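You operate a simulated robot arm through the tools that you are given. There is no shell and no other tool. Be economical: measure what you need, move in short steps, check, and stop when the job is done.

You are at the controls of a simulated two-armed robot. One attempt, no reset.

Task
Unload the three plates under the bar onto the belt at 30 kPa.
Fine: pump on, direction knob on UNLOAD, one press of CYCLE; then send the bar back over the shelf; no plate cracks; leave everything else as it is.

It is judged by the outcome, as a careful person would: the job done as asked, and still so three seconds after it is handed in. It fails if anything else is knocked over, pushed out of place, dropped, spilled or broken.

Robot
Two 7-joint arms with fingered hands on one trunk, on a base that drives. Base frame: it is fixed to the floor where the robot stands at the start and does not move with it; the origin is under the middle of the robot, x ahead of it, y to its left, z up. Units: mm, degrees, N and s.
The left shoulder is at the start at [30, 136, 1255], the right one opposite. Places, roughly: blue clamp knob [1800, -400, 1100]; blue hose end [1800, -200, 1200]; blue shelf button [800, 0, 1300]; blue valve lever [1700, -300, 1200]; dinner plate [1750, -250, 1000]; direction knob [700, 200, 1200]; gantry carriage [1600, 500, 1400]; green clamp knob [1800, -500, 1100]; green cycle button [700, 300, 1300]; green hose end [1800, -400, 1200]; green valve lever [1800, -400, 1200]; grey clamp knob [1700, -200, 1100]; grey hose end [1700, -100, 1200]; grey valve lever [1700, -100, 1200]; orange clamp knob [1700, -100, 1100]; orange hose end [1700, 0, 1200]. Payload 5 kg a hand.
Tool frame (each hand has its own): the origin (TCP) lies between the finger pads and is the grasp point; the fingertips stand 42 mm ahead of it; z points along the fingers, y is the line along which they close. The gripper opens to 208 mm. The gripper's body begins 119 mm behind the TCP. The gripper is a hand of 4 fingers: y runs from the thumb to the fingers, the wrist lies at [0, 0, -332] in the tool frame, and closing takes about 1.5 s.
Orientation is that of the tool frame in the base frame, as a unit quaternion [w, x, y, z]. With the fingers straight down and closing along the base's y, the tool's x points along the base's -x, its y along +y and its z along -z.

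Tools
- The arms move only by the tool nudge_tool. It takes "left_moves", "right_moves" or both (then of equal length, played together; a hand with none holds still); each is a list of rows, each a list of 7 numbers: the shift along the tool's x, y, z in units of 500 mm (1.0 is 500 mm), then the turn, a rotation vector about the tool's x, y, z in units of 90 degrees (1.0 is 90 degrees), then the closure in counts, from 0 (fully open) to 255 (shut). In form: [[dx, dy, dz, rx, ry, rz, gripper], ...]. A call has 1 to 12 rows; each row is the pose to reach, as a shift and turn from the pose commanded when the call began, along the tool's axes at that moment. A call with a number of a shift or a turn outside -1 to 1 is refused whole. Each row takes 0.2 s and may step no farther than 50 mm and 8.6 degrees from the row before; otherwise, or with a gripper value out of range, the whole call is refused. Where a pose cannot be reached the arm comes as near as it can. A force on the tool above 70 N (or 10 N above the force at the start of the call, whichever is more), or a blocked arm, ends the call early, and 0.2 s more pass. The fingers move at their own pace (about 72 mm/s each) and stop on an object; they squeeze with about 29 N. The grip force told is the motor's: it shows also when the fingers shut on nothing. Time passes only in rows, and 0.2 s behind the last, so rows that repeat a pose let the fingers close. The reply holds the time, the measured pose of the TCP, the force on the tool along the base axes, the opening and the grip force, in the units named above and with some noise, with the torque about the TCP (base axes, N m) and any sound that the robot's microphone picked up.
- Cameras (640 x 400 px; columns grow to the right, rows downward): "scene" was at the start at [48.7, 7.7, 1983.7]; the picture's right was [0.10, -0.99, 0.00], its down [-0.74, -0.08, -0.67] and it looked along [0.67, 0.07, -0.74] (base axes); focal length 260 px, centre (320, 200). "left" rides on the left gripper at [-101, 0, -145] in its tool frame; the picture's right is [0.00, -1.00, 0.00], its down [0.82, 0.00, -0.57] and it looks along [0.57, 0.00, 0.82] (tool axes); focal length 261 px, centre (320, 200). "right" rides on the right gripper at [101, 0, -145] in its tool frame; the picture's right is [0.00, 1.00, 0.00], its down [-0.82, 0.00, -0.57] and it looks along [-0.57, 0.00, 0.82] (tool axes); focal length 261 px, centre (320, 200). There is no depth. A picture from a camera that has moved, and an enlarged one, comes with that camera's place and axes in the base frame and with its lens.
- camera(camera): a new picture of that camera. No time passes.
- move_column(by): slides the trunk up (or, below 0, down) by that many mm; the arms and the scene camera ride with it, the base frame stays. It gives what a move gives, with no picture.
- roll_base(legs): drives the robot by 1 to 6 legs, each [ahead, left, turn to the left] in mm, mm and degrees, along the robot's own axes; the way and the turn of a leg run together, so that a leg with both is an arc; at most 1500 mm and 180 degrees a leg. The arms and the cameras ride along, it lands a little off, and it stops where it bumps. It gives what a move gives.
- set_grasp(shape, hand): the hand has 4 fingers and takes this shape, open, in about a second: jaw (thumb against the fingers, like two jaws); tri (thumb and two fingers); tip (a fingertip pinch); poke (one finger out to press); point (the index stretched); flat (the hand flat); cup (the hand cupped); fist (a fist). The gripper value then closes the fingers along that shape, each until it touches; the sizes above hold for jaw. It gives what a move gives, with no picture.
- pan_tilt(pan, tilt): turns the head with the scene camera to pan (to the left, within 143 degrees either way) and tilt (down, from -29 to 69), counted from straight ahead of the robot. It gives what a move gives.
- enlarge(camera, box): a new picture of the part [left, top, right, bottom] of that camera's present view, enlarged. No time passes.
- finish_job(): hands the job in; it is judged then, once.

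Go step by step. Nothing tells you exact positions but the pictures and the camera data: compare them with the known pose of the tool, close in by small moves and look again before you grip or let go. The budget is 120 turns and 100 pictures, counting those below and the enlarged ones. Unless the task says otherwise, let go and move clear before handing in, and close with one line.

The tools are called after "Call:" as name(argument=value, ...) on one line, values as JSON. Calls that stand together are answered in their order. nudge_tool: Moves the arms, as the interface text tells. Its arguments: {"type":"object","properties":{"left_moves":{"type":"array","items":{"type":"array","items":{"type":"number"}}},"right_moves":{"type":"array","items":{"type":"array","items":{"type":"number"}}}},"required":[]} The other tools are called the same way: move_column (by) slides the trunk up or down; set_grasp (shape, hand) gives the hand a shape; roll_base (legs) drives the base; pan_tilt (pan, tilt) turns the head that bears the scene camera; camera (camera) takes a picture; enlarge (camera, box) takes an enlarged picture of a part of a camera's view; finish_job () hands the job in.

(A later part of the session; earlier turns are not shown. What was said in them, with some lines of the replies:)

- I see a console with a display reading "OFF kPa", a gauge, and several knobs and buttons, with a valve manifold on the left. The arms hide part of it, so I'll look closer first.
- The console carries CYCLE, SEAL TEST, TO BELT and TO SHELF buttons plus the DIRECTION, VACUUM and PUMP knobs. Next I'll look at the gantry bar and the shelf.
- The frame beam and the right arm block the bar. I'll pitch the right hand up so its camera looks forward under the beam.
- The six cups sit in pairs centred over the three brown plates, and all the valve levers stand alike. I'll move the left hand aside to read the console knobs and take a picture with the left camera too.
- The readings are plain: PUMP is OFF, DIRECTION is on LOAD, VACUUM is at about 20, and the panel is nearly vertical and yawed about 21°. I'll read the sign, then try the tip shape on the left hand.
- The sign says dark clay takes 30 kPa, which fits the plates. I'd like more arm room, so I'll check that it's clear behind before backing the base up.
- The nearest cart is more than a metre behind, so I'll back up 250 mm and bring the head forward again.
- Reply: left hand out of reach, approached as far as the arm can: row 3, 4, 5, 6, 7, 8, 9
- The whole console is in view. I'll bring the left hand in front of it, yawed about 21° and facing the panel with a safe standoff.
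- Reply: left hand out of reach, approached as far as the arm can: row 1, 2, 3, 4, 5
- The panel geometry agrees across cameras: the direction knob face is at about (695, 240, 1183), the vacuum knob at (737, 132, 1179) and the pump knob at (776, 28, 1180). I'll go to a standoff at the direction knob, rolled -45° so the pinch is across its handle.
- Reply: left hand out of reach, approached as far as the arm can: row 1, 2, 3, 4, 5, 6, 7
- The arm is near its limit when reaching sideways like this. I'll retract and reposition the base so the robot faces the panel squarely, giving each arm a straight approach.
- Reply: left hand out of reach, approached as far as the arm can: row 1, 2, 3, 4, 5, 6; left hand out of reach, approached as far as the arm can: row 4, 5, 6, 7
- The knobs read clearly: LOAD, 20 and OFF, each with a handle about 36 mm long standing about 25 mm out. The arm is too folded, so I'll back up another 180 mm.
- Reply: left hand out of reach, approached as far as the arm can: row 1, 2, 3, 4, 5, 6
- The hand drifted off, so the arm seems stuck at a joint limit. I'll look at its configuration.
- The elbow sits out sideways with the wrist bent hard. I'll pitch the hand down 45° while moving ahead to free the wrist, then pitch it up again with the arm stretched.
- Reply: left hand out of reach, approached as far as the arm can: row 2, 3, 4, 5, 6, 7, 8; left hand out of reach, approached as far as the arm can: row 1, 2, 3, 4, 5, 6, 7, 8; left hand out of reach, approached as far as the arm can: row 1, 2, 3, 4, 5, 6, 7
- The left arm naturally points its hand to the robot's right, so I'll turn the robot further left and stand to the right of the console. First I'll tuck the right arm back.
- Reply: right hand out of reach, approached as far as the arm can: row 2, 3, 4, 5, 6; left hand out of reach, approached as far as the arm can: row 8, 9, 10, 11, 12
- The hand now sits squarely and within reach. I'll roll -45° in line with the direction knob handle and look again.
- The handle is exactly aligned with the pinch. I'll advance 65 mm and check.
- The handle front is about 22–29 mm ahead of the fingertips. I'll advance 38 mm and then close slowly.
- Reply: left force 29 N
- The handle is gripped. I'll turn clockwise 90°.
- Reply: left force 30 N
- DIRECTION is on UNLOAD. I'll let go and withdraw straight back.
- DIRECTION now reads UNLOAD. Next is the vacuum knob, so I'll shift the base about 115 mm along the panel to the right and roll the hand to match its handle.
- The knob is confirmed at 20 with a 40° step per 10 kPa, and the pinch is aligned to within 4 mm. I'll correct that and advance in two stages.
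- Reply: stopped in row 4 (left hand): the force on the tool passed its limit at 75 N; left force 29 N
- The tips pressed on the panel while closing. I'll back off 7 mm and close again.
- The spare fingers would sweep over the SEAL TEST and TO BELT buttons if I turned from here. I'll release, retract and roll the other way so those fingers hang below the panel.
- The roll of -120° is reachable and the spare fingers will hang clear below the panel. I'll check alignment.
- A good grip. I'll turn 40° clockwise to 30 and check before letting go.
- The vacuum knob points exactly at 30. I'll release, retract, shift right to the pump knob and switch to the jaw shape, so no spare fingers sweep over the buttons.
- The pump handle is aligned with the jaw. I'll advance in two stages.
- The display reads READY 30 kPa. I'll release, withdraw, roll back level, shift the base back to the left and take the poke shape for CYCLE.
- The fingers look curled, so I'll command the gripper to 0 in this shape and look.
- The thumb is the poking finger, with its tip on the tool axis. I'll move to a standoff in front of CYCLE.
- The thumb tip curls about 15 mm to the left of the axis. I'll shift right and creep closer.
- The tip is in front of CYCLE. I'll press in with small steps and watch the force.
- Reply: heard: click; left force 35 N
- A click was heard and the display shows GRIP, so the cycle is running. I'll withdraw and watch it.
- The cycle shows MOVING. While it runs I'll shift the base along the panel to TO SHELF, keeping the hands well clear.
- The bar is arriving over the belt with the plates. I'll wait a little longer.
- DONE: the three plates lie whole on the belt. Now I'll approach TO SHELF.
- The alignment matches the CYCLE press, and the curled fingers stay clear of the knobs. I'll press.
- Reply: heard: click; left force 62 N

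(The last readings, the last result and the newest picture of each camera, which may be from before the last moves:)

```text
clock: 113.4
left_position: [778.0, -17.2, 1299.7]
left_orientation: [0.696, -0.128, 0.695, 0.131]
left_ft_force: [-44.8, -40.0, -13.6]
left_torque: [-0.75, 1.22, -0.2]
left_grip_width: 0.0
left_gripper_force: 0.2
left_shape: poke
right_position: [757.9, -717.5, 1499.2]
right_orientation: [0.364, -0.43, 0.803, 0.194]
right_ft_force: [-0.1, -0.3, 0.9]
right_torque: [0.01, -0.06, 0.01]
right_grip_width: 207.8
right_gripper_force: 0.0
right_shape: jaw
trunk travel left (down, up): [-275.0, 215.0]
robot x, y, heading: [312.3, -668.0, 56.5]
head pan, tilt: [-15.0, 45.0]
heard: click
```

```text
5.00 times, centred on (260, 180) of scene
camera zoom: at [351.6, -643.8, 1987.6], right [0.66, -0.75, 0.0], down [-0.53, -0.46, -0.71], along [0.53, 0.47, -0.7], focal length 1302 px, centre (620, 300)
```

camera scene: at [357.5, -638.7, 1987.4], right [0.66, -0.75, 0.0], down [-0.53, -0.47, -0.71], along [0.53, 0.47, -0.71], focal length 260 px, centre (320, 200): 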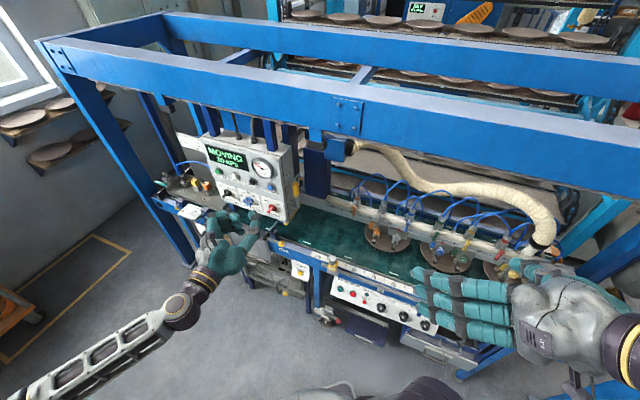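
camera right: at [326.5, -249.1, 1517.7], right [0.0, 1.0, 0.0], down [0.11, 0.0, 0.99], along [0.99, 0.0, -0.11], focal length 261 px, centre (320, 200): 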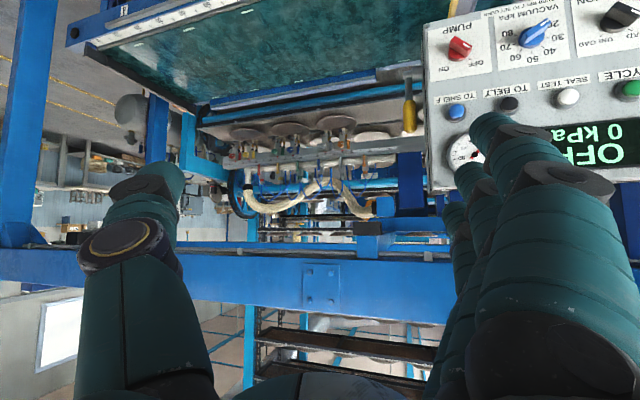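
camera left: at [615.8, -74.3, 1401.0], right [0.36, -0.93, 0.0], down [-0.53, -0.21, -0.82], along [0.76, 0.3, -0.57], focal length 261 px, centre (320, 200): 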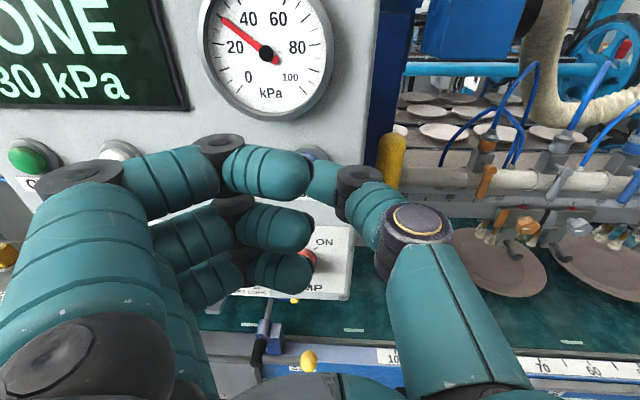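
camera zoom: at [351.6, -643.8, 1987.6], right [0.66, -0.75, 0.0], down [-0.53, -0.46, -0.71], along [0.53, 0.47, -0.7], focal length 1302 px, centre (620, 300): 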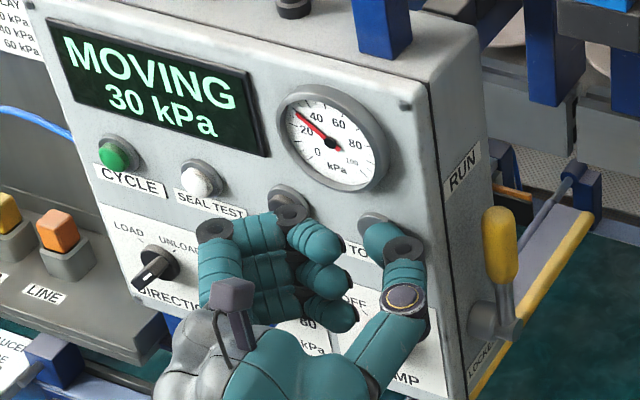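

A click, and the display shows MOVING. I'll withdraw straight back and wait for the bar to reach the shelf.

Call:
nudge_tool(left_moves=[[0, 0, -0.06, 0, 0, 0, 0], [0, 0, -0.15, 0, 0, 0, 0], [0, 0, -0.24, 0, 0, 0, 0], [0, 0, -0.33, 0, 0, 0, 0], [0, 0, -0.33, 0, 0, 0, 0], [0, 0, -0.33, 0, 0, 0, 0], [0, 0, -0.33, 0, 0, 0, 0], [0, 0, -0.33, 0, 0, 0, 0], [0, 0, -0.33, 0, 0, 0, 0], [0, 0, -0.33, 0, 0, 0, 0], [0, 0, -0.33, 0, 0, 0, 0], [0, 0, -0.33, 0, 0, 0, 0]])

Call:
nudge_tool(left_moves=[[0, 0, 0, 0, 0, 0, 0], [0, 0, 0, 0, 0, 0, 0], [0, 0, 0, 0, 0, 0, 0], [0, 0, 0, 0, 0, 0, 0], [0, 0, 0, 0, 0, 0, 0], [0, 0, 0, 0, 0, 0, 0], [0, 0, 0, 0, 0, 0, 0], [0, 0, 0, 0, 0, 0, 0], [0, 0, 0, 0, 0, 0, 0], [0, 0, 0, 0, 0, 0, 0], [0, 0, 0, 0, 0, 0, 0], [0, 0, 0, 0, 0, 0, 0]])

Call:
nudge_tool(left_moves=[[0, 0, 0, 0, 0, 0, 0], [0, 0, 0, 0, 0, 0, 0], [0, 0, 0, 0, 0, 0, 0], [0, 0, 0, 0, 0, 0, 0], [0, 0, 0, 0, 0, 0, 0], [0, 0, 0, 0, 0, 0, 0], [0, 0, 0, 0, 0, 0, 0], [0, 0, 0, 0, 0, 0, 0], [0, 0, 0, 0, 0, 0, 0], [0, 0, 0, 0, 0, 0, 0], [0, 0, 0, 0, 0, 0, 0], [0, 0, 0, 0, 0, 0, 0]])

Call:
enlarge(camera="scene", box=[150, 110, 560, 310])

```text
clock: 116.0
left_position: [626.1, -72.0, 1299.8]
left_orientation: [0.694, -0.129, 0.696, 0.132]
left_ft_force: [-0.6, -0.4, -0.3]
left_torque: [-0.04, 0.02, 0.02]
left_grip_width: 0.1
left_gripper_force: 0.1
left_shape: poke
right_position: [762.9, -715.0, 1498.5]
right_orientation: [0.363, -0.43, 0.804, 0.195]
right_ft_force: [-0.1, -0.7, 0.1]
right_torque: [-0.01, 0.0, -0.01]
right_grip_width: 207.7
right_gripper_force: 0.0
right_shape: jaw
trunk travel left (down, up): [-275.0, 215.0]
robot x, y, heading: [314.8, -671.3, 56.3]
head pan, tilt: [-15.0, 45.0]
```

```text
clock: 118.6
left_position: [626.3, -72.7, 1300.1]
left_orientation: [0.694, -0.129, 0.696, 0.132]
left_ft_force: [0.0, -0.4, -0.8]
left_torque: [-0.01, 0.0, 0.02]
left_grip_width: 0.0
left_gripper_force: 0.0
left_shape: poke
right_position: [763.6, -713.8, 1499.5]
right_orientation: [0.364, -0.429, 0.804, 0.194]
right_ft_force: [-0.1, -0.4, -0.1]
right_torque: [0.02, 0.01, 0.0]
right_grip_width: 207.8
right_gripper_force: 0.0
right_shape: jaw
trunk travel left (down, up): [-275.0, 215.0]
robot x, y, heading: [311.1, -663.8, 56.4]
head pan, tilt: [-15.0, 45.0]
```

```text
clock: 121.2
left_position: [626.0, -71.5, 1299.9]
left_orientation: [0.695, -0.128, 0.696, 0.132]
left_ft_force: [-0.2, -0.9, 0.0]
left_torque: [0.0, 0.01, 0.01]
left_grip_width: 0.0
left_gripper_force: 0.1
left_shape: poke
right_position: [763.4, -714.3, 1498.7]
right_orientation: [0.363, -0.43, 0.804, 0.193]
right_ft_force: [-0.1, -0.9, -0.4]
right_torque: [0.01, -0.01, -0.03]
right_grip_width: 207.6
right_gripper_force: 0.0
right_shape: jaw
trunk travel left (down, up): [-275.0, 215.0]
robot x, y, heading: [315.8, -672.2, 56.1]
head pan, tilt: [-15.0, 45.0]
```

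```text
1.56 times, centred on (355, 210) of scene
camera zoom: at [357.5, -638.7, 1987.4], right [0.66, -0.75, 0.0], down [-0.53, -0.47, -0.71], along [0.53, 0.47, -0.71], focal length 406 px, centre (265, 184)
```

zoom: 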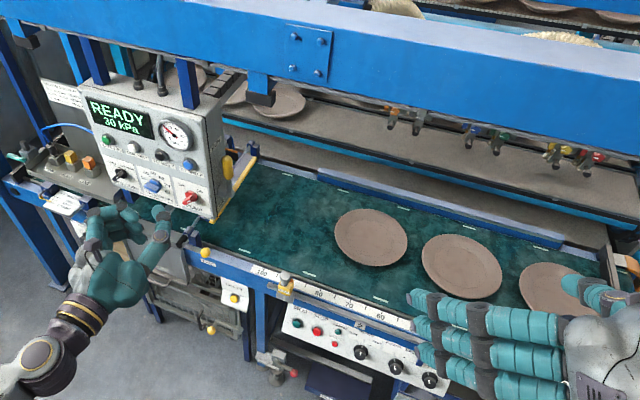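

The display reads READY 30 kPa, with the bar back over the shelf and three whole plates on the belt. One last look at the console and the plates.

Call:
enlarge(camera="scene", box=[140, 130, 310, 250])

Call:
enlarge(camera="scene", box=[350, 220, 550, 330])

```text
3.33 times, centred on (225, 190) of scene
camera zoom: at [357.5, -638.7, 1987.4], right [0.66, -0.75, 0.0], down [-0.53, -0.47, -0.71], along [0.53, 0.47, -0.71], focal length 868 px, centre (637, 233)
```

zoom: 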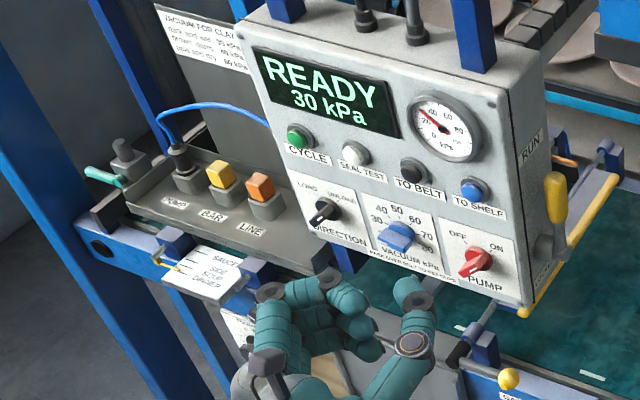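

```text
3.20 times, centred on (450, 275) of scene
camera zoom: at [357.5, -638.7, 1987.4], right [0.66, -0.75, 0.0], down [-0.53, -0.47, -0.71], along [0.53, 0.47, -0.71], focal length 833 px, centre (-96, -40)
```

zoom: 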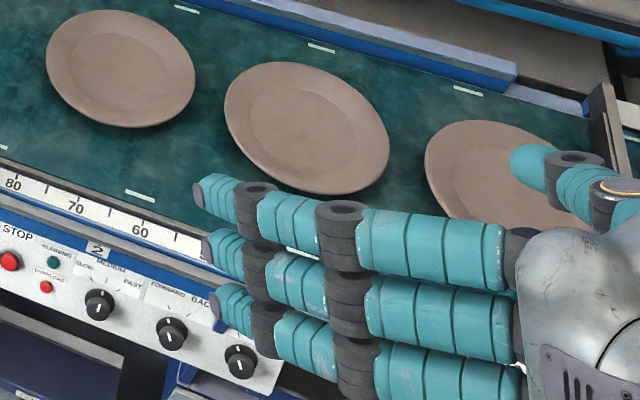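

No cracks show on the plates, the bar is parked over the shelf, and the hands are clear. I'm handing in.

Call:
finish_job()

```text
The job is handed in.
```

The three plates are on the belt with no visible cracks, unloaded with one CYCLE press at 30 kPa on UNLOAD; the bar is back over the shelf, and I left the pump on.
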